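You operate a simulated robot arm through the tools that you are given. There is no shell and no other tool. Be economical: measure what you need, move in short steps, check, and stop when the job is done.

Carry out the task below with a simulated robot arm. There is one attempt and no reset: what you move stays moved.

## Task
Swap the cones on the cone winder and wind the new one to the teal ring from the blue ball.
Fine: the green rim cone goes on a free peg of the narrow board, the blue rim cone on the winder.

The check looks at the end state, three seconds after you hand in, the way a careful person would. Anything else that was tipped, shoved, dropped, spilled or broken makes it a failure.

## Robot
A 5-joint arm with a two-finger parallel gripper on a trunk, on a base that drives. Base frame: it is fixed to the floor where the robot stands at the start and does not move with it; the origin is under the middle of the robot, x ahead of it, y to its left, z up. Lengths are in mm, angles in rad, forces in N, time in s.
It reaches about 1134 mm from its shoulder. Its first joint turns from -2.601 to 2.601 rad. Places, roughly: back peg of the narrow board [800, -700, 700]; blue cone with a cream rim [500, -1750, 750]; crank handle of the cone winder [400, -400, 800]; crank wheel of the cone winder [500, -400, 700]; front peg of the narrow board [500, -700, 700]; green cone with a grey rim [500, -2000, 750]; guide of the cone winder [400, -300, 800]; middle peg of the narrow board [600, -700, 700]; ochre cone with a blue rim [500, -1750, 750]; peg of the cone winder [500, -200, 700]; teal cone with a violet rim [500, -2000, 750]. Payload 1.57 kg.
The tool frame sits at the grasp point between the pads (the TCP): z along the fingers, y along the line on which they close. The tips reach 30 mm beyond it. Largest opening 110 mm; finger width 24, thickness 12; the body of the gripper, 48 by 112 mm, starts 78 mm behind the TCP.
Orientation is that of the tool frame in the base frame, as a unit quaternion [w, x, y, z]. With the fingers straight down and closing along the base's y, the tool's x points along the base's -x, its y along +y and its z along -z.

## Interface
- The arm moves only by the tool jog_arm. Its argument "deltas" is a list of rows, each a list of 3 entries, a list of its own where there are three numbers: the shift along the tool's x, y, z in units of 20 mm (1.0 is 20 mm), then the turn, a rotation vector about the tool's x, y, z in units of 4 degrees (1.0 is 4 degrees), then the opening in per cent of the stroke, from 0 (shut) to 100 (fully open). In form: [[[tx, ty, tz], [wx, wy, wz], claw], ...]. A call has 1 to 12 rows; each row shifts and turns the commanded pose from where the row before left it, along the tool's axes as they then stand. A call with a number of a shift or a turn outside -1 to 1 is refused whole. A row lasts 0.2 s, in which the tool goes at most 50 mm and 0.15 rad; a call with a longer step from one row to the next is refused whole, and so is a gripper value outside its range. A pose out of reach is approached as far as the arm can. The call stops where the force on the tool passes 70 N (or 10 N more than at its start, if that is more) or the arm is blocked; 0.2 s more then pass. The fingers move at their own pace (about 72 mm/s each) and stop on an object; they squeeze with about 21 N. The grip force told is the motor's: it shows also when the fingers shut on nothing. Time passes only in rows, and 0.2 s behind the last, so rows that do not move let the fingers close. It gives the time, the measured TCP pose, the force on the tool (base axes), the opening and the grip force at its end, in the units of the frame above (readings bear some noise), with the torque about the TCP (base axes, N m) and any sound that the robot's microphone picked up.
- Cameras (640 x 400 px; columns grow to the right, rows downward): "scene" is now at [20.1, 121.7, 1767.1]; the picture's right is [-0.46, -0.89, -0.00], its down [-0.74, 0.38, -0.55] and it looks along [0.49, -0.25, -0.83] (base axes); focal length 272 px, centre (320, 200). "wrist" rides on the gripper at [70, 16, -141] in the tool frame; the picture's right is [-0.23, 0.97, 0.00], its down [-0.85, -0.20, -0.48] and it looks along [-0.47, -0.11, 0.88] (tool axes); focal length 222 px, centre (320, 200). There is no depth. A picture from a camera that has moved, and an enlarged one, comes with that camera's place and axes in the base frame and with its lens.
- get_image(camera): a new picture of that camera. It takes no simulated time.
- move_column(by): slides the trunk up (or, below 0, down) by that many mm; the arm and the scene camera ride with it, the base frame stays. It gives what a move gives, with no picture.
- base_move(legs): drives the robot by 1 to 6 legs, each [ahead, turn to the left] in mm and rad, along the robot's own axes; the way and the turn of a leg run together, so that a leg with both is an arc; at most 1500 mm and 3.142 rad a leg. The arm and the cameras ride along, it lands a little off, and it stops where it bumps. It gives what a move gives.
- pan_tilt(pan, tilt): turns the head with the scene camera to pan (to the left, within 2.705 rad either way) and tilt (down, from -0.506 to 1.204), counted from straight ahead of the robot. It gives what a move gives.
- zoom(camera, box): a new picture of the part [left, top, right, bottom] of that camera's present view, enlarged. It takes no simulated time.
- finish_job(): hands the job in; it is judged then, once.

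Go step by step. Nothing tells you exact positions but the pictures and the camera data: compare them with the known pose of the tool, close in by small moves and look again before you grip or let go. The budget is 120 turns and 78 pictures, counting those below and the enlarged ones. Unless the task says otherwise, let go and move clear before handing in, and close with one line.

The tools are called after "Call:" as name(argument=value, ...) on one line, values as JSON. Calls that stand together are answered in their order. jog_arm: Moves the arm, as the interface text tells. Its arguments: {"type":"object","properties":{"deltas":{"type":"array","items":{"type":"array"}}},"required":["deltas"]} The other tools are called the same way: move_column (by) slides the trunk up or down; base_move (legs) drives the base; pan_tilt (pan, tilt) turns the head that bears the scene camera; get_image (camera) takes a picture; zoom (camera, box) takes an enlarged picture of a part of a camera's view; finish_job () hands the job in.

At the start:

```text
time: 0.0
position: [317.9, -526.3, 1064.9]
ee_rot: [0.0, -0.001, 1.0, 0.001]
force: [0.2, -0.1, -0.4]
moment: [-0.01, 0.01, 0.03]
finger_gap: 110.0
finger_force: 0.1
trunk travel left (down, up): [-798.0, 172.0]
robot x, y, heading: [2.4, -15.2, -0.004]
head pan, tilt: [-0.475, 0.983]
```

scene: 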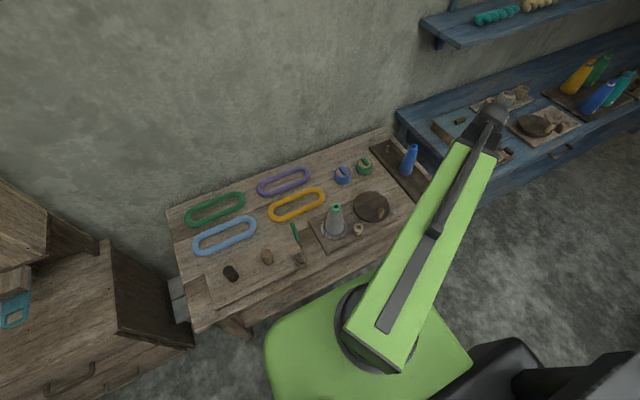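
wrist: 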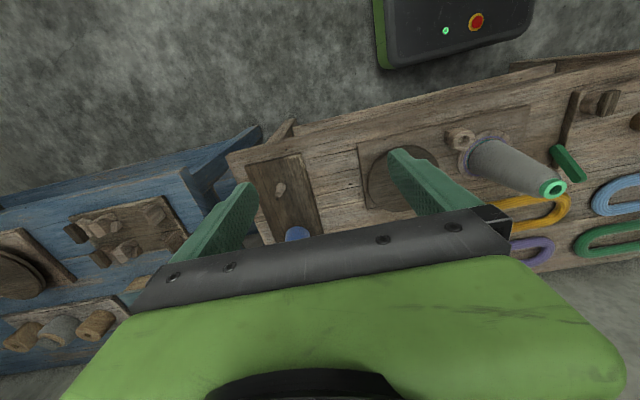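

I see a wooden table with the winder (a grey cone with a green tip/rim on it), a narrow board with pegs, and a blue bench with more cones further right. I look closer first.

Call:
zoom(camera="scene", box=[260, 120, 440, 290])

Call:
zoom(camera="scene", box=[400, 20, 640, 190])

```text
2.35 times, centred on (350, 205) of scene
camera zoom: at [20.1, 121.7, 1767.1], right [-0.46, -0.89, 0.0], down [-0.74, 0.38, -0.55], along [0.49, -0.25, -0.83], focal length 641 px, centre (249, 188)
```

zoom: 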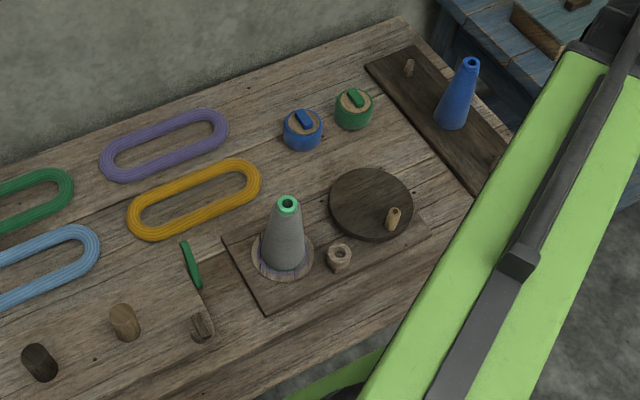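

```text
2.35 times, centred on (520, 105) of scene
camera zoom: at [20.1, 121.7, 1767.1], right [-0.46, -0.89, 0.0], down [-0.74, 0.38, -0.55], along [0.49, -0.25, -0.83], focal length 641 px, centre (-151, 424)
```

zoom: 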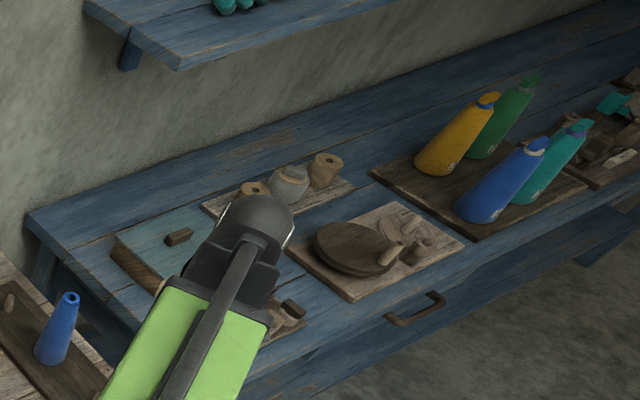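

Call:
zoom(camera="scene", box=[310, 150, 390, 200])

Call:
zoom(camera="scene", box=[280, 195, 400, 270])

Call:
zoom(camera="scene", box=[540, 40, 640, 120])

```text
8.00 times, centred on (350, 175) of scene
camera zoom: at [20.1, 121.7, 1767.1], right [-0.46, -0.89, 0.0], down [-0.74, 0.38, -0.55], along [0.49, -0.25, -0.83], focal length 2180 px, centre (80, 400)
```

zoom: 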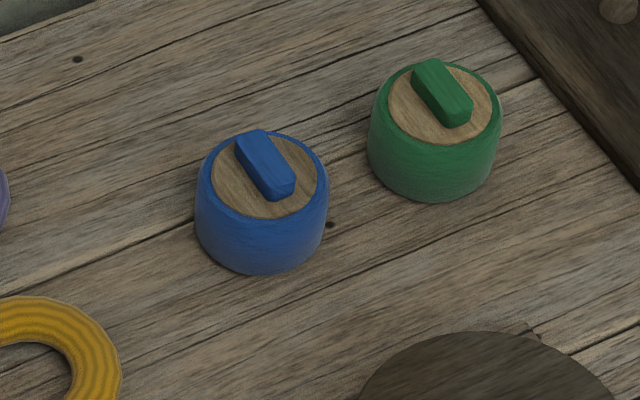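

```text
5.33 times, centred on (340, 232) of scene
camera zoom: at [20.1, 121.7, 1767.1], right [-0.46, -0.89, 0.0], down [-0.74, 0.38, -0.55], along [0.49, -0.25, -0.83], focal length 1454 px, centre (213, 27)
```

zoom: 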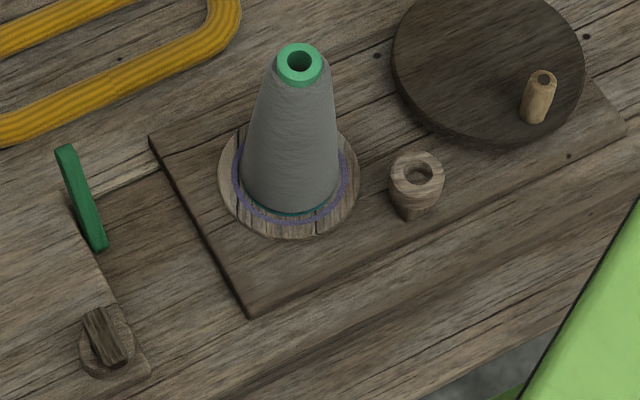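

```text
5.00 times, centred on (590, 80) of scene
camera zoom: at [20.1, 121.7, 1767.1], right [-0.46, -0.89, 0.0], down [-0.74, 0.38, -0.55], along [0.49, -0.25, -0.83], focal length 1363 px, centre (-1030, 800)
```

zoom: 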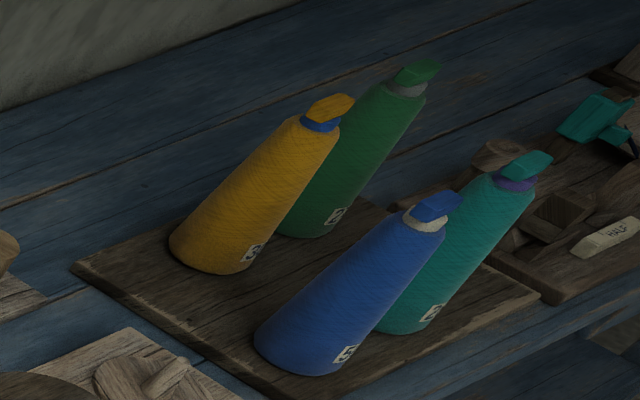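

Call:
zoom(camera="scene", box=[370, 130, 450, 190])

Call:
zoom(camera="wrist", box=[400, 60, 640, 260])

Call:
zoom(camera="wrist", box=[230, 130, 350, 250])

```text
6.67 times, centred on (410, 160) of scene
camera zoom: at [20.1, 121.7, 1767.1], right [-0.46, -0.89, 0.0], down [-0.74, 0.38, -0.55], along [0.49, -0.25, -0.83], focal length 1817 px, centre (-280, 467)
```

zoom: 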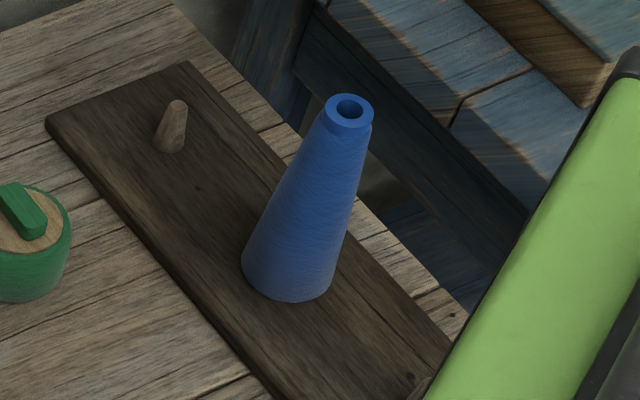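

```text
2.00 times, centred on (520, 160) of wrist
camera zoom: at [249.0, -511.5, 1204.1], right [0.23, 0.97, 0.0], down [0.86, -0.2, 0.48], along [0.47, -0.11, -0.88], focal length 444 px, centre (-80, 280)
```

zoom: 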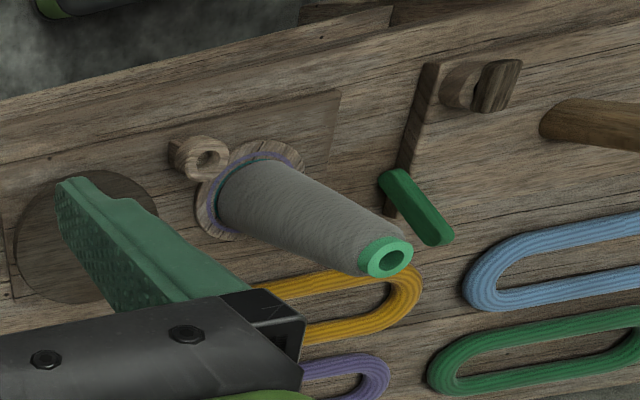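

```text
3.33 times, centred on (290, 190) of wrist
camera zoom: at [249.0, -511.5, 1204.1], right [0.23, 0.97, 0.0], down [0.86, -0.2, 0.48], along [0.47, -0.11, -0.88], focal length 740 px, centre (420, 233)
```

zoom: 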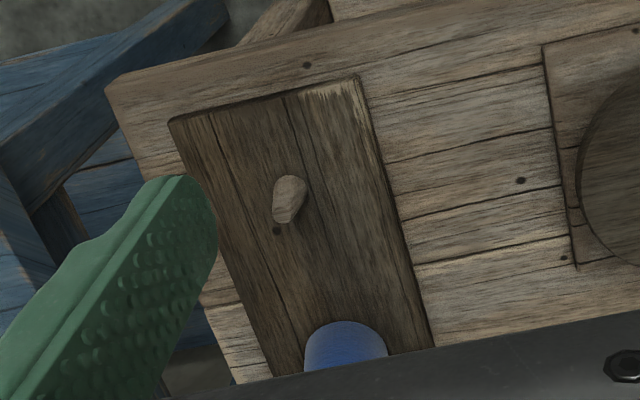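

Call:
zoom(camera="scene", box=[560, 50, 610, 85])

Call:
zoom(camera="scene", box=[400, 130, 425, 150])

Call:
pan_tilt(pan=-1.0, tilt=0.6)

Call:
get_image(camera="scene")

```text
11.43 times, centred on (585, 68) of scene
camera zoom: at [20.1, 121.7, 1767.1], right [-0.46, -0.89, 0.0], down [-0.74, 0.38, -0.55], along [0.49, -0.25, -0.83], focal length 3115 px, centre (-2709, 1714)
```

zoom: 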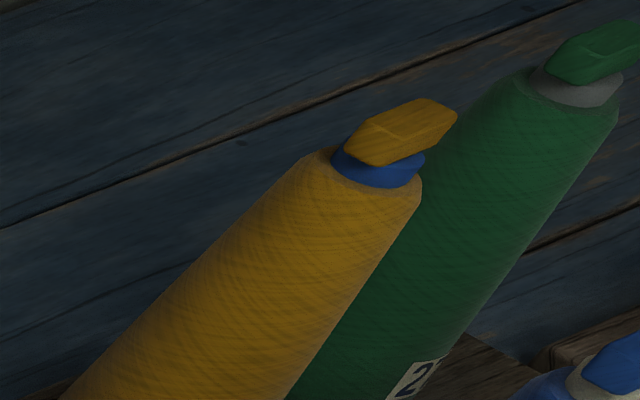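

```text
16.00 times, centred on (412, 140) of scene
camera zoom: at [20.1, 121.7, 1767.1], right [-0.46, -0.89, 0.0], down [-0.74, 0.38, -0.55], along [0.49, -0.25, -0.83], focal length 4360 px, centre (-1160, 1160)
```

zoom: 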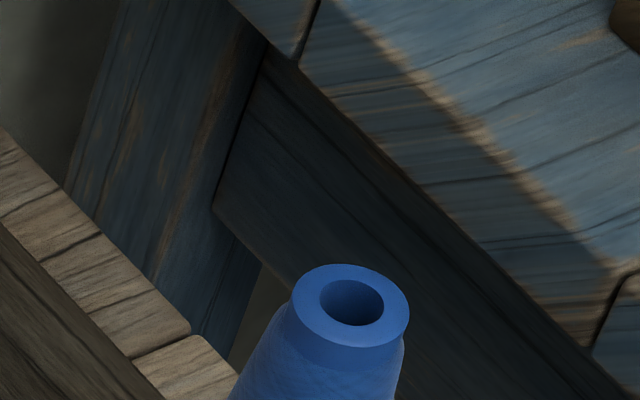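

```text
time: 0.9
position: [318.5, -527.5, 1064.3]
ee_rot: [0.0, -0.002, 1.0, 0.0]
force: [0.7, 0.1, -0.8]
moment: [0.0, 0.04, 0.01]
finger_gap: 110.0
finger_force: 0.1
trunk travel left (down, up): [-798.0, 172.0]
robot x, y, heading: [-0.3, -14.1, -0.005]
head pan, tilt: [-1.0, 0.6]
```

```text
65 pictures are left
camera scene: at [5.0, 79.9, 1797.8], right [-0.84, -0.54, 0.0], down [-0.31, 0.48, -0.82], along [0.45, -0.69, -0.57], focal length 272 px, centre (320, 200)
```

scene: 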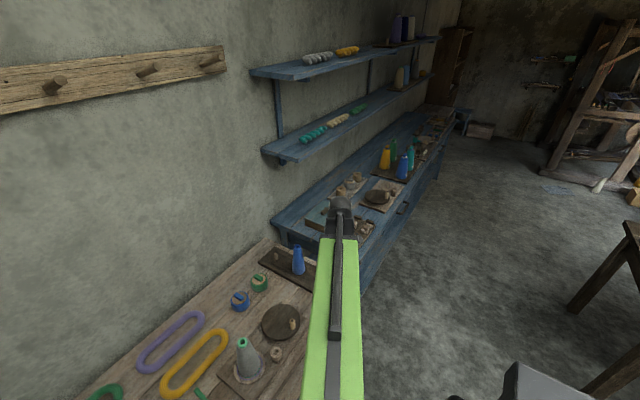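

The grey cone with the green rim sits on the winder at about (485,-187), its top at z≈884. The blue-rim cone is on the middle peg at about (612,-668), and the front and back pegs are free. I bring the gripper over the winder cone.

Call:
jog_arm(deltas=[[[-0.49, 1, 0], [0, 0, 0], 100], [[-0.49, 1, 0], [0, 0, 0], 100], [[-0.49, 1, 0], [0, 0, 0], 100], [[-0.49, 1, 0], [0, 0, 0], 100], [[-0.49, 1, 0], [0, 0, 0], 100], [[-0.49, 1, 0], [0, 0, 0], 100], [[-0.49, 1, 0], [0, 0, 0], 100], [[-0.49, 1, 0], [0, 0, 0], 100], [[-0.49, 1, 0], [0, 0, 0], 100], [[-0.49, 1, 0], [0, 0, 0], 100], [[-0.49, 1, 0], [0, 0, 0], 100], [[-0.49, 1, 0], [0, 0, 0], 100]])

Call:
jog_arm(deltas=[[[-0.49, 1, 0], [0, 0, 0], 100], [[-0.49, 1, 0], [0, 0, 0], 100], [[-0.49, 1, 0], [0, 0, 0], 100], [[-0.49, 1, 0], [0, 0, 0], 100], [[-0.49, 1, 0], [0, 0, 0], 100], [[0, 0, 1], [0, 0, 0], 100], [[0, 0, 1], [0, 0, 0], 100], [[0, 0, 1], [0, 0, 0], 100], [[0, 0, 1], [0, 0, 0], 100]])

Call:
get_image(camera="wrist")

Call:
pan_tilt(pan=-0.5, tilt=0.98)

Call:
get_image(camera="scene")

```text
time: 3.5
position: [472.0, -324.9, 1063.6]
ee_rot: [-0.001, -0.001, 1.0, 0.001]
force: [-0.5, 0.0, -0.1]
moment: [0.01, 0.01, 0.01]
finger_gap: 109.9
finger_force: 0.1
out of reach, approached as far as the arm can: row 5, 6, 7, 8, 9, 10, 11, 12
trunk travel left (down, up): [-798.0, 172.0]
robot x, y, heading: [0.7, -15.1, 0.003]
head pan, tilt: [-1.0, 0.6]
```

```text
time: 5.5
position: [528.7, -227.6, 1064.6]
ee_rot: [-0.001, 0.0, 1.0, 0.001]
force: [-0.2, -0.1, -0.3]
moment: [-0.03, -0.03, -0.02]
finger_gap: 109.9
finger_force: 0.1
out of reach, approached as far as the arm can: row 1, 3, 6, 7, 8, 9
trunk travel left (down, up): [-798.0, 172.0]
robot x, y, heading: [-0.5, -13.8, 0.002]
head pan, tilt: [-1.0, 0.6]
```

```text
64 pictures are left
camera wrist: at [459.3, -212.7, 1204.2], right [0.23, 0.97, 0.0], down [0.86, -0.2, 0.48], along [0.47, -0.11, -0.88], focal length 222 px, centre (320, 200)
```

wrist: 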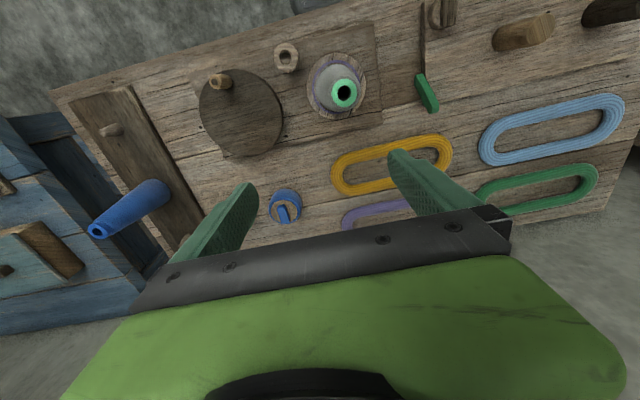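

```text
time: 6.5
position: [528.2, -227.6, 1064.7]
ee_rot: [0.0, -0.001, 1.0, 0.0]
force: [0.2, 0.3, 0.1]
moment: [0.03, 0.0, 0.0]
finger_gap: 109.9
finger_force: 0.0
trunk travel left (down, up): [-798.0, 172.0]
robot x, y, heading: [-3.6, -15.1, 0.001]
head pan, tilt: [-0.499, 0.979]
```

```text
63 pictures are left
camera scene: at [19.6, 120.0, 1767.4], right [-0.48, -0.88, 0.0], down [-0.73, 0.4, -0.56], along [0.49, -0.27, -0.83], focal length 272 px, centre (320, 200)
```

scene: 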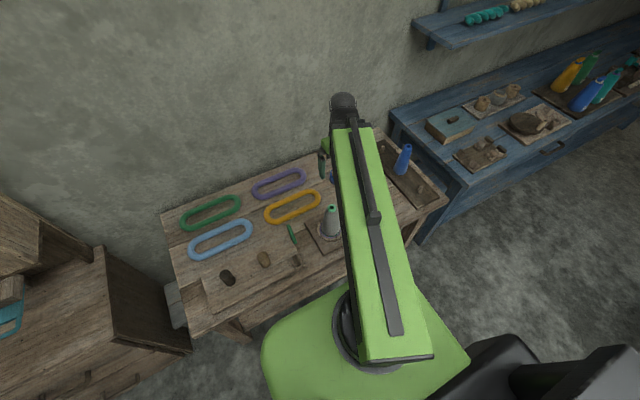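

The straight-down pose is too close to the shoulder here, so I back the base up to get more reach.

Call:
base_move(legs=[[-170, 0]])

Call:
jog_arm(deltas=[[[-0.5, 0.2, 0], [0, 0, 0], 100], [[-0.5, 0.2, 0], [0, 0, 0], 100], [[-0.5, 0.2, 0], [0, 0, 0], 100], [[-0.5, 0.2, 0], [0, 0, 0], 100], [[-0.5, 0.2, 0], [0, 0, 0], 100]])

```text
time: 7.9
position: [356.3, -229.5, 1065.3]
ee_rot: [0.0, 0.001, 1.0, 0.0]
force: [-0.2, -0.1, -1.0]
moment: [-0.02, -0.03, 0.04]
finger_gap: 110.2
finger_force: 0.0
trunk travel left (down, up): [-798.0, 172.0]
robot x, y, heading: [-169.4, -17.4, -0.001]
head pan, tilt: [-0.499, 0.979]
```

```text
time: 9.1
position: [407.9, -209.2, 1064.6]
ee_rot: [0.001, 0.002, 1.0, 0.0]
force: [0.6, -0.4, 0.2]
moment: [0.0, -0.03, 0.02]
finger_gap: 109.9
finger_force: 0.0
trunk travel left (down, up): [-798.0, 172.0]
robot x, y, heading: [-172.0, -16.5, -0.007]
head pan, tilt: [-0.499, 0.979]
```

Call:
jog_arm(deltas=[[[-0.77, 0.22, 0], [0, 0, 0], 100], [[-0.77, 0.22, 0], [0, 0, 0], 100], [[-0.77, 0.22, 0], [0, 0, 0], 100], [[-0.77, 0.22, 0], [0, 0, 0], 100], [[-0.77, 0.22, 0], [0, 0, 0], 100], [[0, 0, 1], [0, 0, 0], 100], [[0, 0, 1], [0, 0, 0], 100], [[0, 0, 1], [0, 0, 0], 100], [[0, 0, 1], [0, 0, 0], 100], [[0, 0, 1], [0, 0, 0], 100]])

Call:
get_image(camera="wrist")

```text
time: 11.3
position: [484.4, -186.7, 1063.8]
ee_rot: [0.0, 0.001, 1.0, -0.001]
force: [-0.6, 0.9, 0.0]
moment: [0.01, 0.01, -0.02]
finger_gap: 110.1
finger_force: 0.1
out of reach, approached as far as the arm can: row 6, 7, 8, 9, 10
trunk travel left (down, up): [-798.0, 172.0]
robot x, y, heading: [-169.2, -13.3, 0.002]
head pan, tilt: [-0.499, 0.979]
```

```text
62 pictures are left
camera wrist: at [414.9, -171.3, 1204.2], right [0.23, 0.97, 0.0], down [0.85, -0.2, 0.48], along [0.47, -0.11, -0.88], focal length 222 px, centre (320, 200)
```

wrist: 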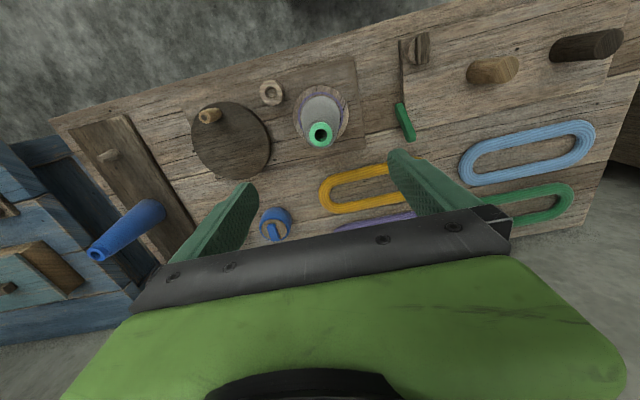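

Call:
move_column(by=-120)

Call:
get_image(camera="wrist")

```text
time: 12.8
position: [483.8, -187.4, 945.7]
ee_rot: [0.0, 0.001, 1.0, 0.0]
force: [-0.4, -0.7, 0.2]
moment: [0.01, 0.02, 0.01]
finger_gap: 110.1
finger_force: 0.1
trunk travel left (down, up): [-678.0, 292.0]
robot x, y, heading: [-168.1, -14.0, -0.006]
head pan, tilt: [-0.499, 0.979]
```

```text
61 pictures are left
camera wrist: at [414.9, -171.3, 1084.2], right [0.23, 0.97, 0.0], down [0.85, -0.2, 0.48], along [0.47, -0.11, -0.88], focal length 222 px, centre (320, 200)
```

wrist: 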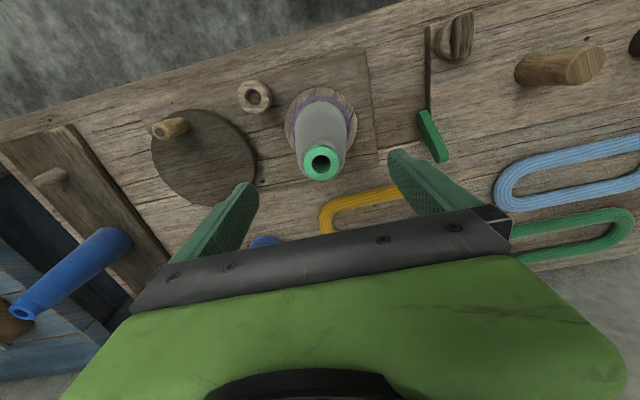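

Call:
move_column(by=-80)

Call:
jog_arm(deltas=[[[0, 0, 0], [0, 0, 0], 50], [[0, 0, 0], [0, 0, 0], 30], [[0, 0, 0], [0, 0, 0], 10], [[0, 0, 0], [0, 0, 0], 10], [[0, 0, 0], [0, 0, 0], 10]])

Call:
get_image(camera="wrist")

```text
time: 14.0
position: [484.5, -187.6, 864.5]
ee_rot: [0.0, 0.001, 1.0, -0.001]
force: [0.3, -0.7, -0.4]
moment: [0.06, -0.01, 0.0]
finger_gap: 110.0
finger_force: 0.0
trunk travel left (down, up): [-598.0, 372.0]
robot x, y, heading: [-173.5, -15.1, -0.002]
head pan, tilt: [-0.499, 0.979]
```

```text
time: 15.2
position: [484.8, -186.2, 864.5]
ee_rot: [0.0, 0.001, 1.0, 0.001]
force: [0.4, 1.9, 2.2]
moment: [0.1, -0.01, 0.02]
finger_gap: 59.3
finger_force: 20.7
trunk travel left (down, up): [-598.0, 372.0]
robot x, y, heading: [-172.1, -12.0, -0.002]
head pan, tilt: [-0.499, 0.979]
```

```text
60 pictures are left
camera wrist: at [414.8, -171.1, 1004.3], right [0.23, 0.97, 0.0], down [0.85, -0.2, 0.48], along [0.47, -0.11, -0.88], focal length 222 px, centre (320, 200)
```

wrist: 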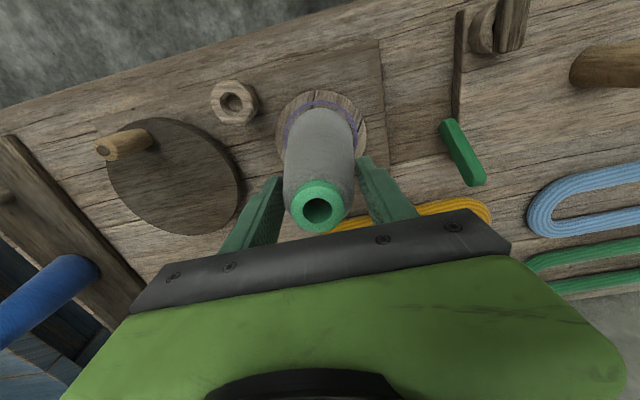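

Call:
move_column(by=160)

Call:
get_image(camera="wrist")

Call:
get_image(camera="scene")

```text
time: 17.0
position: [484.7, -187.4, 1024.1]
ee_rot: [0.0, 0.0, 1.0, 0.0]
force: [-0.6, 0.6, -2.5]
moment: [0.0, -0.01, -0.02]
finger_gap: 59.4
finger_force: 20.9
trunk travel left (down, up): [-758.0, 212.0]
robot x, y, heading: [-170.0, -18.0, -0.002]
head pan, tilt: [-0.499, 0.979]
```

```text
59 pictures are left
camera wrist: at [415.1, -171.3, 1164.0], right [0.23, 0.97, 0.0], down [0.85, -0.2, 0.48], along [0.47, -0.11, -0.88], focal length 222 px, centre (320, 200)
```

wrist: 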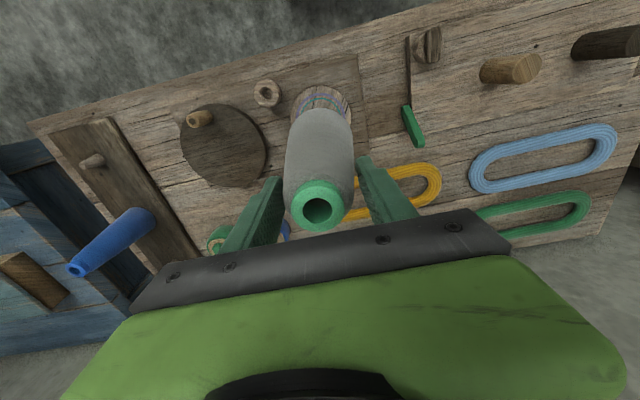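

```text
58 pictures are left
camera scene: at [-150.0, 120.1, 1727.3], right [-0.48, -0.88, 0.0], down [-0.73, 0.4, -0.56], along [0.49, -0.27, -0.83], focal length 272 px, centre (320, 200)
```

scene: 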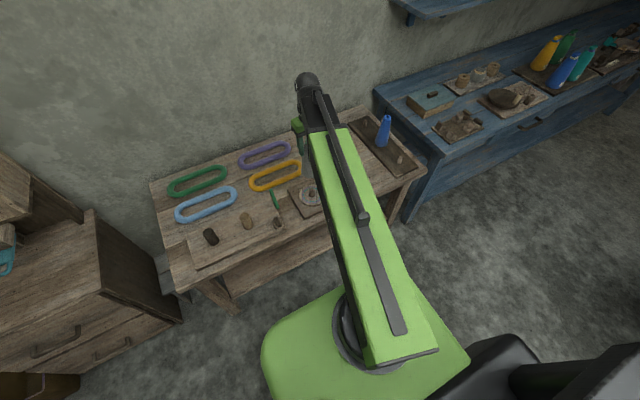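

The cone is lifted clean. I measure the front peg exactly and check the bottom of the cone.

Call:
zoom(camera="scene", box=[340, 100, 430, 190])

Call:
zoom(camera="wrist", box=[40, 110, 160, 210])

Call:
zoom(camera="wrist", box=[240, 60, 390, 160])

```text
4.44 times, centred on (385, 145) of scene
camera zoom: at [-150.0, 120.1, 1727.3], right [-0.48, -0.88, 0.0], down [-0.73, 0.4, -0.56], along [0.49, -0.27, -0.83], focal length 1211 px, centre (31, 444)
```

zoom: 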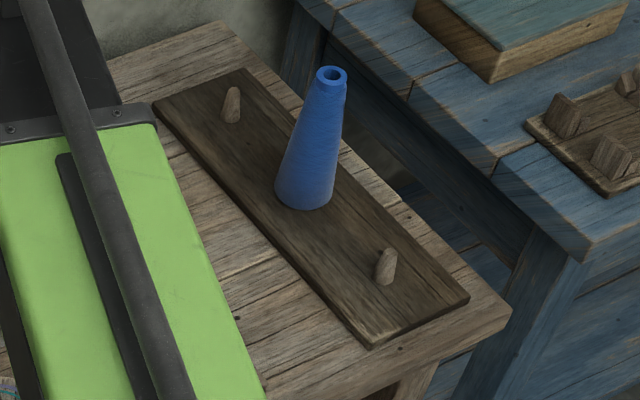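

```text
4.00 times, centred on (100, 160) of wrist
camera zoom: at [415.1, -171.3, 1164.0], right [0.23, 0.97, 0.0], down [0.85, -0.2, 0.48], along [0.47, -0.11, -0.88], focal length 888 px, centre (1200, 360)
```

zoom: 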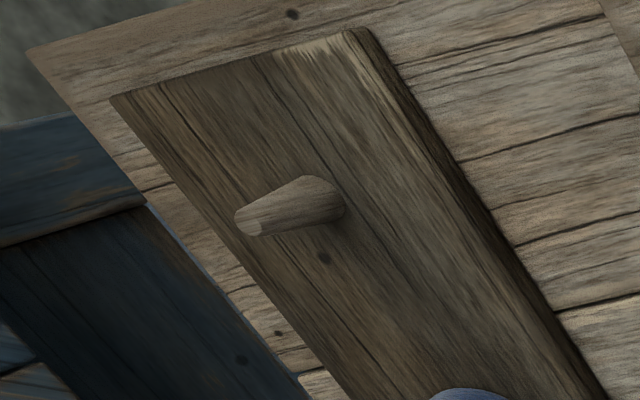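

```text
4.00 times, centred on (315, 110) of wrist
camera zoom: at [415.1, -171.3, 1164.0], right [0.23, 0.97, 0.0], down [0.85, -0.2, 0.48], along [0.47, -0.11, -0.88], focal length 888 px, centre (340, 560)
```

zoom: 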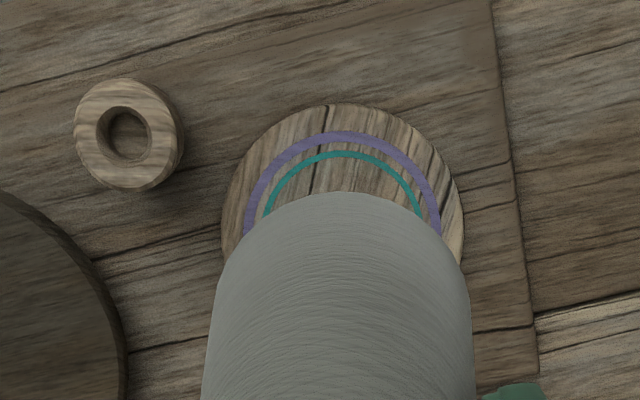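

Call:
jog_arm(deltas=[[[0.056, -0.99, 0], [0, 0, 0], 10], [[0.056, -0.99, 0], [0, 0, 0], 10], [[0.056, -0.99, 0], [0, 0, 0], 10], [[0.056, -0.99, 0], [0, 0, 0], 10], [[0.056, -0.99, 0], [0, 0, 0], 10], [[0.056, -0.99, 0], [0, 0, 0], 10], [[0.056, -0.99, 0], [0, 0, 0], 10], [[0.056, -0.99, 0], [0, 0, 0], 10], [[0.056, -0.99, 0], [0, 0, 0], 10], [[0.056, -0.99, 0], [0, 0, 0], 10], [[0.056, -0.99, 0], [0, 0, 0], 10], [[0.056, -0.99, 0], [0, 0, 0], 10]])

Call:
jog_arm(deltas=[[[0.056, -0.99, 0], [0, 0, 0], 10], [[0.056, -0.99, 0], [0, 0, 0], 10], [[0.056, -0.99, 0], [0, 0, 0], 10], [[0.056, -0.99, 0], [0, 0, 0], 10], [[0.056, -0.99, 0], [0, 0, 0], 10], [[0.056, -0.99, 0], [0, 0, 0], 10], [[0.056, -0.99, 0], [0, 0, 0], 10], [[0.056, -0.99, 0], [0, 0, 0], 10], [[0.056, -0.99, 0], [0, 0, 0], 10], [[0.056, -0.99, 0], [0, 0, 0], 10], [[0.056, -0.99, 0], [0, 0, 0], 10], [[0.056, -0.99, 0], [0, 0, 0], 10]])

Call:
get_image(camera="wrist")

Call:
get_image(camera="scene")

```text
time: 19.6
position: [471.2, -427.1, 1023.6]
ee_rot: [0.0, 0.001, 1.0, 0.0]
force: [0.4, -0.7, -2.6]
moment: [-0.02, -0.03, 0.01]
finger_gap: 59.3
finger_force: 21.2
trunk travel left (down, up): [-758.0, 212.0]
robot x, y, heading: [-169.3, -13.8, -0.002]
head pan, tilt: [-0.499, 0.979]
```

```text
time: 22.2
position: [457.5, -661.9, 1024.8]
ee_rot: [0.0, 0.0, 1.0, 0.0]
force: [0.5, -0.7, -2.8]
moment: [-0.01, 0.0, 0.02]
finger_gap: 59.4
finger_force: 20.8
trunk travel left (down, up): [-758.0, 212.0]
robot x, y, heading: [-168.3, -16.2, 0.005]
head pan, tilt: [-0.499, 0.979]
```

```text
54 pictures are left
camera wrist: at [387.9, -647.1, 1163.9], right [0.23, 0.97, 0.0], down [0.85, -0.2, 0.48], along [0.47, -0.11, -0.88], focal length 222 px, centre (320, 200)
```

wrist: 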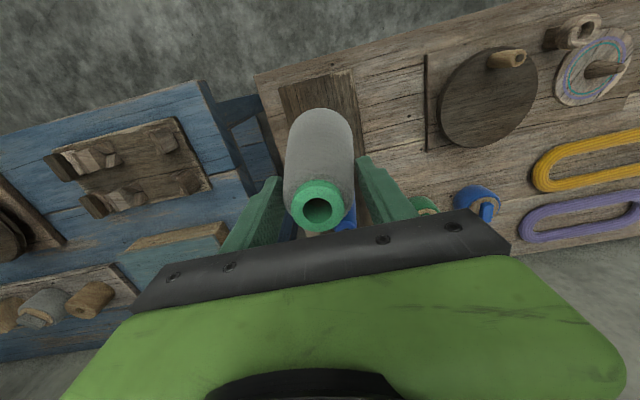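

```text
53 pictures are left
camera scene: at [-150.1, 119.5, 1727.4], right [-0.48, -0.88, 0.0], down [-0.73, 0.4, -0.56], along [0.49, -0.27, -0.83], focal length 272 px, centre (320, 200)
```

scene: 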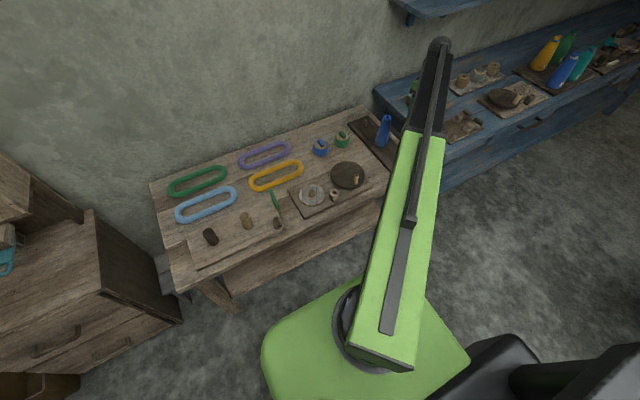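

The peg is hidden behind the cone, so I shift sideways 100 mm to measure it from close by.

Call:
jog_arm(deltas=[[[0, 1, 0], [0, 0, 0], 10], [[0, 1, 0], [0, 0, 0], 10], [[0, 1, 0], [0, 0, 0], 10], [[0, 1, 0], [0, 0, 0], 10], [[0, 1, 0], [0, 0, 0], 10], [[0, 0, 0], [0, 0, 0], 10]])

Call:
zoom(camera="wrist", box=[220, 60, 370, 240])

```text
time: 23.6
position: [457.0, -562.1, 1023.9]
ee_rot: [0.001, 0.0, 1.0, 0.0]
force: [-0.1, 0.1, -3.5]
moment: [0.01, -0.02, 0.0]
finger_gap: 59.5
finger_force: 21.0
trunk travel left (down, up): [-758.0, 212.0]
robot x, y, heading: [-169.3, -13.0, -0.0]
head pan, tilt: [-0.499, 0.979]
```

```text
2.22 times, centred on (295, 150) of wrist
camera zoom: at [387.9, -547.4, 1164.0], right [0.23, 0.97, 0.0], down [0.85, -0.2, 0.48], along [0.47, -0.11, -0.88], focal length 494 px, centre (376, 311)
```

zoom: 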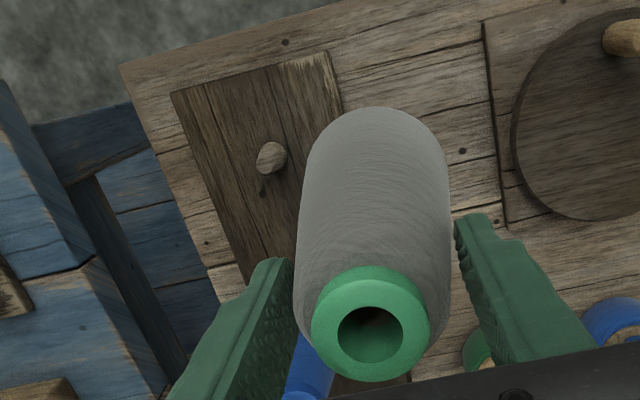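

Call:
jog_arm(deltas=[[[0.02, -0.94, 0], [0, 0, 0], 10], [[0.02, -0.94, 0], [0, 0, 0], 10], [[0.02, -0.94, 0], [0, 0, 0], 10], [[0.02, -0.94, 0], [0, 0, 0], 10], [[0, -0.94, 0], [0, 0, 0], 10], [[0, 0, 0], [0, 0, 0], 10]])

Call:
move_column(by=-125)

Call:
get_image(camera="wrist")

Call:
zoom(camera="scene", box=[330, 90, 470, 200])

```text
time: 25.0
position: [455.6, -657.8, 1024.8]
ee_rot: [-0.001, 0.001, 1.0, 0.001]
force: [0.5, 0.2, -3.1]
moment: [0.01, 0.0, 0.03]
finger_gap: 59.1
finger_force: 20.9
trunk travel left (down, up): [-758.0, 212.0]
robot x, y, heading: [-171.0, -15.0, -0.003]
head pan, tilt: [-0.499, 0.979]
```

```text
time: 26.6
position: [455.3, -656.5, 898.5]
ee_rot: [0.0, 0.001, 1.0, 0.0]
force: [-0.2, 0.8, -2.8]
moment: [0.0, -0.03, 0.01]
finger_gap: 59.3
finger_force: 21.1
trunk travel left (down, up): [-633.0, 337.0]
robot x, y, heading: [-173.9, -12.1, -0.005]
head pan, tilt: [-0.499, 0.979]
```

```text
51 pictures are left
camera wrist: at [385.8, -641.8, 1039.1], right [0.23, 0.97, 0.0], down [0.85, -0.2, 0.48], along [0.47, -0.11, -0.88], focal length 222 px, centre (320, 200)
```

wrist: 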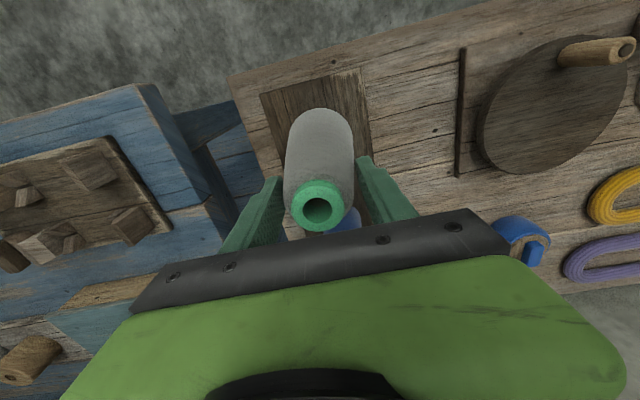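

```text
3.64 times, centred on (400, 145) of scene
camera zoom: at [-150.2, 119.9, 1602.4], right [-0.48, -0.88, 0.0], down [-0.73, 0.4, -0.56], along [0.49, -0.27, -0.83], focal length 991 px, centre (29, 400)
```

zoom: 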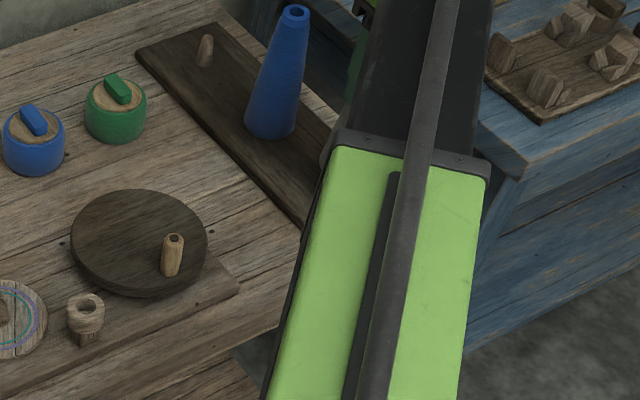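

Call:
move_column(by=-20)

Call:
move_column(by=-8)

```text
time: 27.2
position: [455.3, -657.6, 878.2]
ee_rot: [0.0, 0.001, 1.0, 0.0]
force: [-0.6, -0.5, -3.3]
moment: [-0.01, 0.01, 0.01]
finger_gap: 59.2
finger_force: 20.8
trunk travel left (down, up): [-613.0, 357.0]
robot x, y, heading: [-172.0, -17.4, 0.002]
head pan, tilt: [-0.499, 0.979]
```

```text
time: 27.8
position: [456.1, -657.9, 871.8]
ee_rot: [0.0, 0.001, 1.0, 0.001]
force: [-0.3, 0.4, -2.7]
moment: [-0.01, -0.02, 0.02]
finger_gap: 59.3
finger_force: 20.8
trunk travel left (down, up): [-605.0, 365.0]
robot x, y, heading: [-171.9, -15.3, -0.004]
head pan, tilt: [-0.499, 0.979]
```

Call:
move_column(by=-6)

Call:
move_column(by=-5)

Call:
move_column(by=-4)

```text
time: 28.4
position: [455.8, -658.4, 866.9]
ee_rot: [-0.001, 0.001, 1.0, 0.001]
force: [-0.1, -1.2, -3.0]
moment: [-0.02, 0.0, 0.01]
finger_gap: 59.3
finger_force: 21.3
trunk travel left (down, up): [-599.0, 371.0]
robot x, y, heading: [-168.0, -9.4, -0.005]
head pan, tilt: [-0.499, 0.979]
```

```text
time: 28.9
position: [455.4, -657.3, 859.9]
ee_rot: [0.0, 0.0, 1.0, 0.0]
force: [-0.1, -0.4, -1.7]
moment: [0.02, -0.01, 0.02]
finger_gap: 59.4
finger_force: 20.9
trunk travel left (down, up): [-594.0, 376.0]
robot x, y, heading: [-169.9, -13.5, 0.001]
head pan, tilt: [-0.499, 0.979]
```

```text
time: 29.4
position: [455.0, -657.6, 856.8]
ee_rot: [0.001, 0.001, 1.0, 0.0]
force: [1.6, 0.5, 6.5]
moment: [-0.31, -0.14, 0.08]
finger_gap: 59.1
finger_force: 21.3
trunk travel left (down, up): [-590.0, 380.0]
robot x, y, heading: [-170.1, -13.0, -0.003]
head pan, tilt: [-0.499, 0.979]
```

It rests on the board, with the contact height as expected. I let go and rise.

Call:
jog_arm(deltas=[[[0, 0, 0], [0, 0, 0], 70], [[0, 0, 0], [0, 0, 0], 85], [[0, 0, 0], [0, 0, 0], 100], [[0, 0, 0], [0, 0, 0], 100]])

Call:
move_column(by=130)

Call:
get_image(camera="wrist")

```text
time: 30.4
position: [455.1, -657.5, 856.3]
ee_rot: [0.001, 0.001, 1.0, 0.0]
force: [0.7, -0.4, 0.3]
moment: [0.01, -0.02, -0.01]
finger_gap: 109.7
finger_force: 0.0
trunk travel left (down, up): [-590.0, 380.0]
robot x, y, heading: [-172.0, -16.9, -0.008]
head pan, tilt: [-0.499, 0.979]
```

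```text
time: 32.0
position: [454.9, -656.4, 986.2]
ee_rot: [0.0, 0.0, 1.0, 0.0]
force: [0.4, 0.0, 0.0]
moment: [0.03, 0.03, -0.01]
finger_gap: 110.1
finger_force: 0.1
trunk travel left (down, up): [-720.0, 250.0]
robot x, y, heading: [-174.2, -14.6, 0.002]
head pan, tilt: [-0.499, 0.979]
```

```text
49 pictures are left
camera wrist: at [385.7, -641.7, 1126.1], right [0.23, 0.97, 0.0], down [0.85, -0.2, 0.48], along [0.47, -0.11, -0.88], focal length 222 px, centre (320, 200)
```

wrist: 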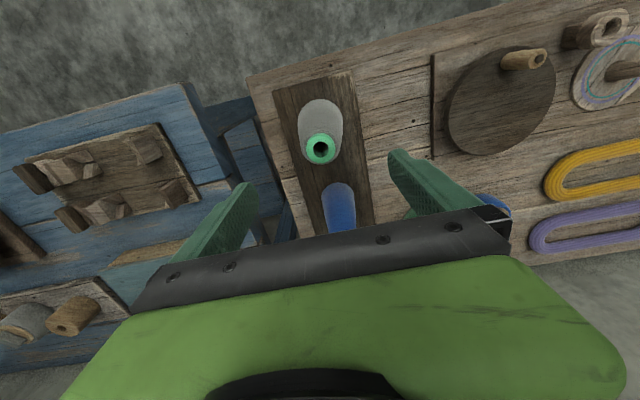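

Call:
jog_arm(deltas=[[[-0.95, -0.04, 0], [0, 0, 0], 100], [[-0.95, -0.04, 0], [0, 0, 0], 100], [[-0.95, -0.04, 0], [0, 0, 0], 100], [[-0.95, -0.04, 0], [0, 0, 0], 100], [[-0.95, -0.04, 0], [0, 0, 0], 100], [[-0.95, -0.04, 0], [0, 0, 0], 100], [[-0.95, -0.04, 0], [0, 0, 0], 100], [[-0.95, -0.04, 0], [0, 0, 0], 100]])

Call:
get_image(camera="wrist")

```text
time: 33.8
position: [549.1, -611.4, 987.3]
ee_rot: [0.0, 0.001, 1.0, -0.002]
force: [-0.5, 0.8, -1.2]
moment: [0.0, -0.03, -0.01]
finger_gap: 109.9
finger_force: 0.0
out of reach, approached as far as the arm can: row 3, 4, 5, 6, 7, 8
trunk travel left (down, up): [-720.0, 250.0]
robot x, y, heading: [-170.0, -12.4, -0.005]
head pan, tilt: [-0.499, 0.979]
```

```text
48 pictures are left
camera wrist: at [480.5, -594.6, 1126.1], right [0.23, 0.97, 0.0], down [0.85, -0.2, 0.48], along [0.47, -0.11, -0.88], focal length 222 px, centre (320, 200)
```

wrist: 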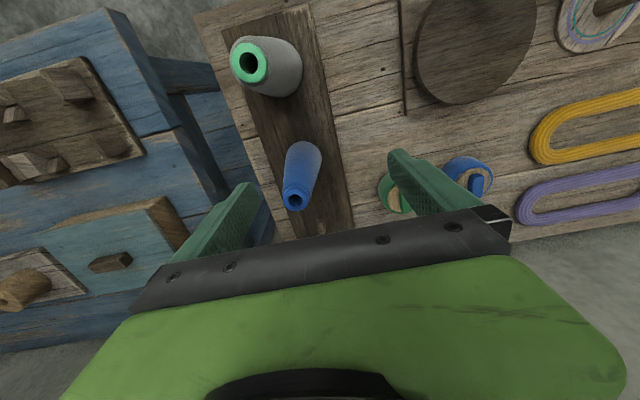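

Call:
base_move(legs=[[140, 0]])

```text
time: 35.1
position: [692.2, -609.1, 985.6]
ee_rot: [0.0, 0.0, 1.0, 0.0]
force: [-0.3, -0.1, -0.2]
moment: [-0.01, 0.06, 0.03]
finger_gap: 110.2
finger_force: 0.0
trunk travel left (down, up): [-720.0, 250.0]
robot x, y, heading: [-25.8, -17.2, -0.0]
head pan, tilt: [-0.499, 0.979]
```

Call:
jog_arm(deltas=[[[0.89, -0.46, 0], [0, 0, 0], 100], [[0.89, -0.46, 0], [0, 0, 0], 100], [[0.89, -0.46, 0], [0, 0, 0], 100], [[0.89, -0.46, 0], [0, 0, 0], 100], [[0.89, -0.46, 0], [0, 0, 0], 100], [[0, 0, 0], [0, 0, 0], 100]])

Call:
get_image(camera="wrist")

```text
time: 36.5
position: [602.6, -655.7, 986.2]
ee_rot: [0.001, 0.0, 1.0, -0.001]
force: [0.0, 0.2, 0.6]
moment: [0.01, -0.01, -0.01]
finger_gap: 109.9
finger_force: 0.1
trunk travel left (down, up): [-720.0, 250.0]
robot x, y, heading: [-28.9, -15.3, -0.001]
head pan, tilt: [-0.499, 0.979]
```

```text
47 pictures are left
camera wrist: at [532.7, -639.5, 1126.0], right [0.23, 0.97, 0.0], down [0.85, -0.2, 0.48], along [0.47, -0.11, -0.88], focal length 222 px, centre (320, 200)
```

wrist: 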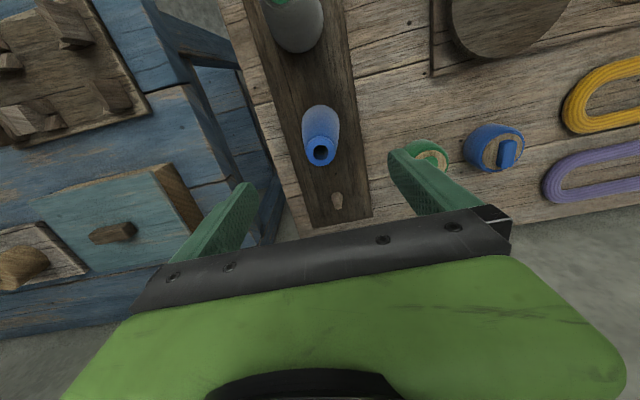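

Call:
move_column(by=-129)

Call:
jog_arm(deltas=[[[0, 0, 0], [0, 0, 0], 50], [[0, 0, 0], [0, 0, 0], 30], [[0, 0, 0], [0, 0, 0], 10], [[0, 0, 0], [0, 0, 0], 0], [[0, 0, 0], [0, 0, 0], 0]])

Call:
move_column(by=160)

Call:
get_image(camera="wrist")

```text
time: 38.1
position: [602.6, -654.5, 857.5]
ee_rot: [0.001, 0.0, 1.0, -0.002]
force: [0.1, -0.1, -0.4]
moment: [0.02, -0.01, -0.01]
finger_gap: 109.7
finger_force: 0.1
trunk travel left (down, up): [-591.0, 379.0]
robot x, y, heading: [-28.4, -12.4, 0.001]
head pan, tilt: [-0.499, 0.979]
```

```text
time: 39.3
position: [602.1, -655.3, 857.3]
ee_rot: [0.001, 0.001, 1.0, -0.001]
force: [-0.1, 0.4, -0.4]
moment: [0.02, 0.01, 0.0]
finger_gap: 49.1
finger_force: 21.1
trunk travel left (down, up): [-591.0, 379.0]
robot x, y, heading: [-31.4, -11.7, 0.003]
head pan, tilt: [-0.499, 0.979]
```

```text
time: 41.2
position: [602.8, -654.6, 1018.2]
ee_rot: [0.0, 0.0, 1.0, -0.002]
force: [-0.3, 0.6, -1.9]
moment: [0.03, -0.02, -0.02]
finger_gap: 49.3
finger_force: 21.1
trunk travel left (down, up): [-751.0, 219.0]
robot x, y, heading: [-33.5, -16.0, -0.006]
head pan, tilt: [-0.499, 0.979]
```

```text
46 pictures are left
camera wrist: at [532.8, -639.5, 1156.9], right [0.23, 0.97, 0.0], down [0.85, -0.2, 0.48], along [0.47, -0.11, -0.88], focal length 222 px, centre (320, 200)
```

wrist: 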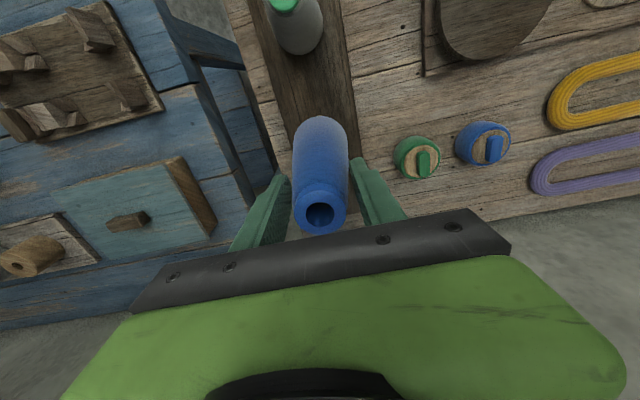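

Call:
jog_arm(deltas=[[[0.037, 0.974, 0], [0, 0, 0], 0], [[0.037, 0.974, 0], [0, 0, 0], 0], [[0.037, 0.974, 0], [0, 0, 0], 0], [[0.037, 0.974, 0], [0, 0, 0], 0], [[0.037, 0.974, 0], [0, 0, 0], 0], [[0.037, 0.974, 0], [0, 0, 0], 0], [[0.037, 0.974, 0], [0, 0, 0], 0], [[0.037, 0.974, 0], [0, 0, 0], 0], [[0.037, 0.974, 0], [0, 0, 0], 0], [[0.037, 0.974, 0], [0, 0, 0], 0], [[0.037, 0.974, 0], [0, 0, 0], 0], [[0.037, 0.974, 0], [0, 0, 0], 0]])

Call:
jog_arm(deltas=[[[0.037, 0.974, 0], [0, 0, 0], 0], [[0.037, 0.974, 0], [0, 0, 0], 0], [[0.037, 0.974, 0], [0, 0, 0], 0], [[0.037, 0.974, 0], [0, 0, 0], 0], [[0.037, 0.974, 0], [0, 0, 0], 0], [[0.037, 0.974, 0], [0, 0, 0], 0], [[0.037, 0.974, 0], [0, 0, 0], 0], [[0.037, 0.974, 0], [0, 0, 0], 0], [[0.037, 0.974, 0], [0, 0, 0], 0], [[0.037, 0.974, 0], [0, 0, 0], 0], [[0.037, 0.974, 0], [0, 0, 0], 0], [[0.037, 0.974, 0], [0, 0, 0], 0]])

Call:
base_move(legs=[[-100, 0]])

```text
time: 43.8
position: [595.5, -421.9, 1018.8]
ee_rot: [0.0, 0.0, 1.0, -0.001]
force: [0.5, -1.8, -1.5]
moment: [0.0, -0.01, -0.05]
finger_gap: 49.2
finger_force: 21.3
trunk travel left (down, up): [-751.0, 219.0]
robot x, y, heading: [-30.6, -17.4, -0.002]
head pan, tilt: [-0.499, 0.979]
```

```text
time: 46.4
position: [586.3, -185.5, 1017.7]
ee_rot: [0.002, 0.0, 1.0, -0.001]
force: [-0.9, 0.4, -1.4]
moment: [-0.02, 0.01, 0.03]
finger_gap: 49.1
finger_force: 21.5
trunk travel left (down, up): [-751.0, 219.0]
robot x, y, heading: [-28.8, -14.2, -0.002]
head pan, tilt: [-0.499, 0.979]
```

```text
time: 47.5
position: [482.3, -185.7, 1019.0]
ee_rot: [0.001, 0.0, 1.0, -0.001]
force: [0.3, 0.6, -1.3]
moment: [0.02, -0.02, 0.01]
finger_gap: 49.1
finger_force: 20.3
trunk travel left (down, up): [-751.0, 219.0]
robot x, y, heading: [-130.9, -14.2, 0.001]
head pan, tilt: [-0.499, 0.979]
```

Call:
jog_arm(deltas=[[[-0.11, -0.07, 0], [0, 0, 0], 0], [[0, 0, 0], [0, 0, 0], 0]])

Call:
zoom(camera="wrist", box=[240, 60, 400, 240])

Call:
zoom(camera="scene", box=[260, 100, 440, 230])

```text
time: 48.1
position: [486.3, -187.6, 1018.5]
ee_rot: [0.0, 0.0, 1.0, -0.001]
force: [0.8, 0.0, -0.9]
moment: [-0.02, -0.02, 0.03]
finger_gap: 49.2
finger_force: 20.5
trunk travel left (down, up): [-751.0, 219.0]
robot x, y, heading: [-132.2, -15.1, 0.004]
head pan, tilt: [-0.499, 0.979]
```

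```text
2.22 times, centred on (320, 150) of wrist
camera zoom: at [417.0, -172.6, 1157.0], right [0.23, 0.97, 0.0], down [0.85, -0.2, 0.48], along [0.47, -0.11, -0.88], focal length 494 px, centre (320, 311)
```

zoom: 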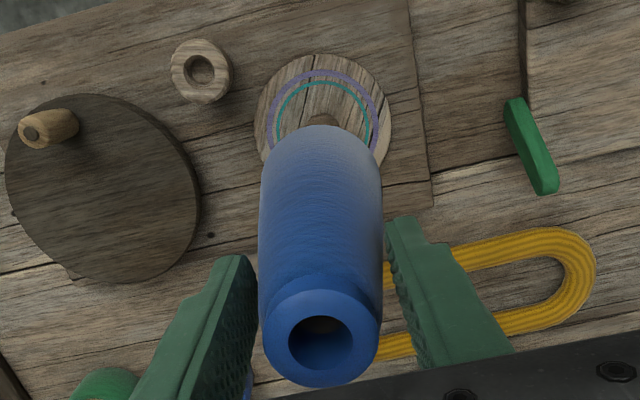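

```text
3.08 times, centred on (350, 165) of scene
camera zoom: at [-111.9, 120.0, 1720.3], right [-0.48, -0.88, 0.0], down [-0.73, 0.4, -0.56], along [0.49, -0.27, -0.83], focal length 839 px, centre (228, 308)
```

zoom: 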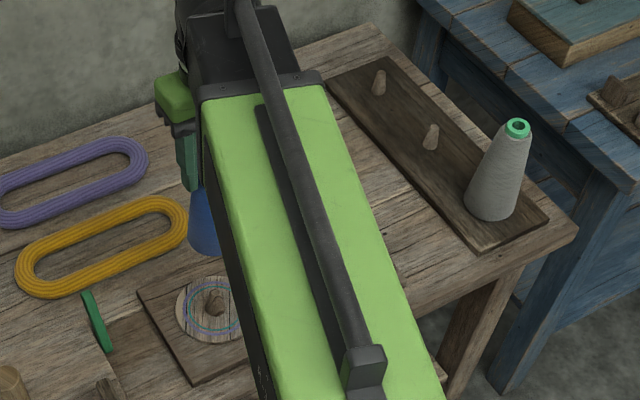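

Call:
move_column(by=-148)

Call:
move_column(by=-5)

Call:
move_column(by=-3)

```text
time: 49.9
position: [486.1, -187.4, 871.0]
ee_rot: [0.0, -0.001, 1.0, -0.001]
force: [-5.3, -0.7, -2.9]
moment: [-0.13, 0.64, 0.0]
finger_gap: 49.1
finger_force: 20.9
trunk travel left (down, up): [-603.0, 367.0]
robot x, y, heading: [-128.6, -17.1, -0.002]
head pan, tilt: [-0.499, 0.979]
```

```text
time: 50.4
position: [484.9, -187.4, 866.9]
ee_rot: [0.001, 0.0, 1.0, 0.0]
force: [-2.8, -2.4, 20.1]
moment: [-0.16, -0.08, -0.02]
finger_gap: 49.5
finger_force: 21.5
trunk travel left (down, up): [-598.0, 372.0]
robot x, y, heading: [-131.5, -16.6, 0.006]
head pan, tilt: [-0.499, 0.979]
```

```text
time: 50.9
position: [484.4, -188.4, 862.2]
ee_rot: [0.001, 0.0, 1.0, -0.001]
force: [-5.3, -3.0, 19.4]
moment: [-0.14, 0.06, 0.0]
finger_gap: 50.0
finger_force: 21.6
trunk travel left (down, up): [-595.0, 375.0]
robot x, y, heading: [-131.4, -16.6, -0.004]
head pan, tilt: [-0.499, 0.979]
```

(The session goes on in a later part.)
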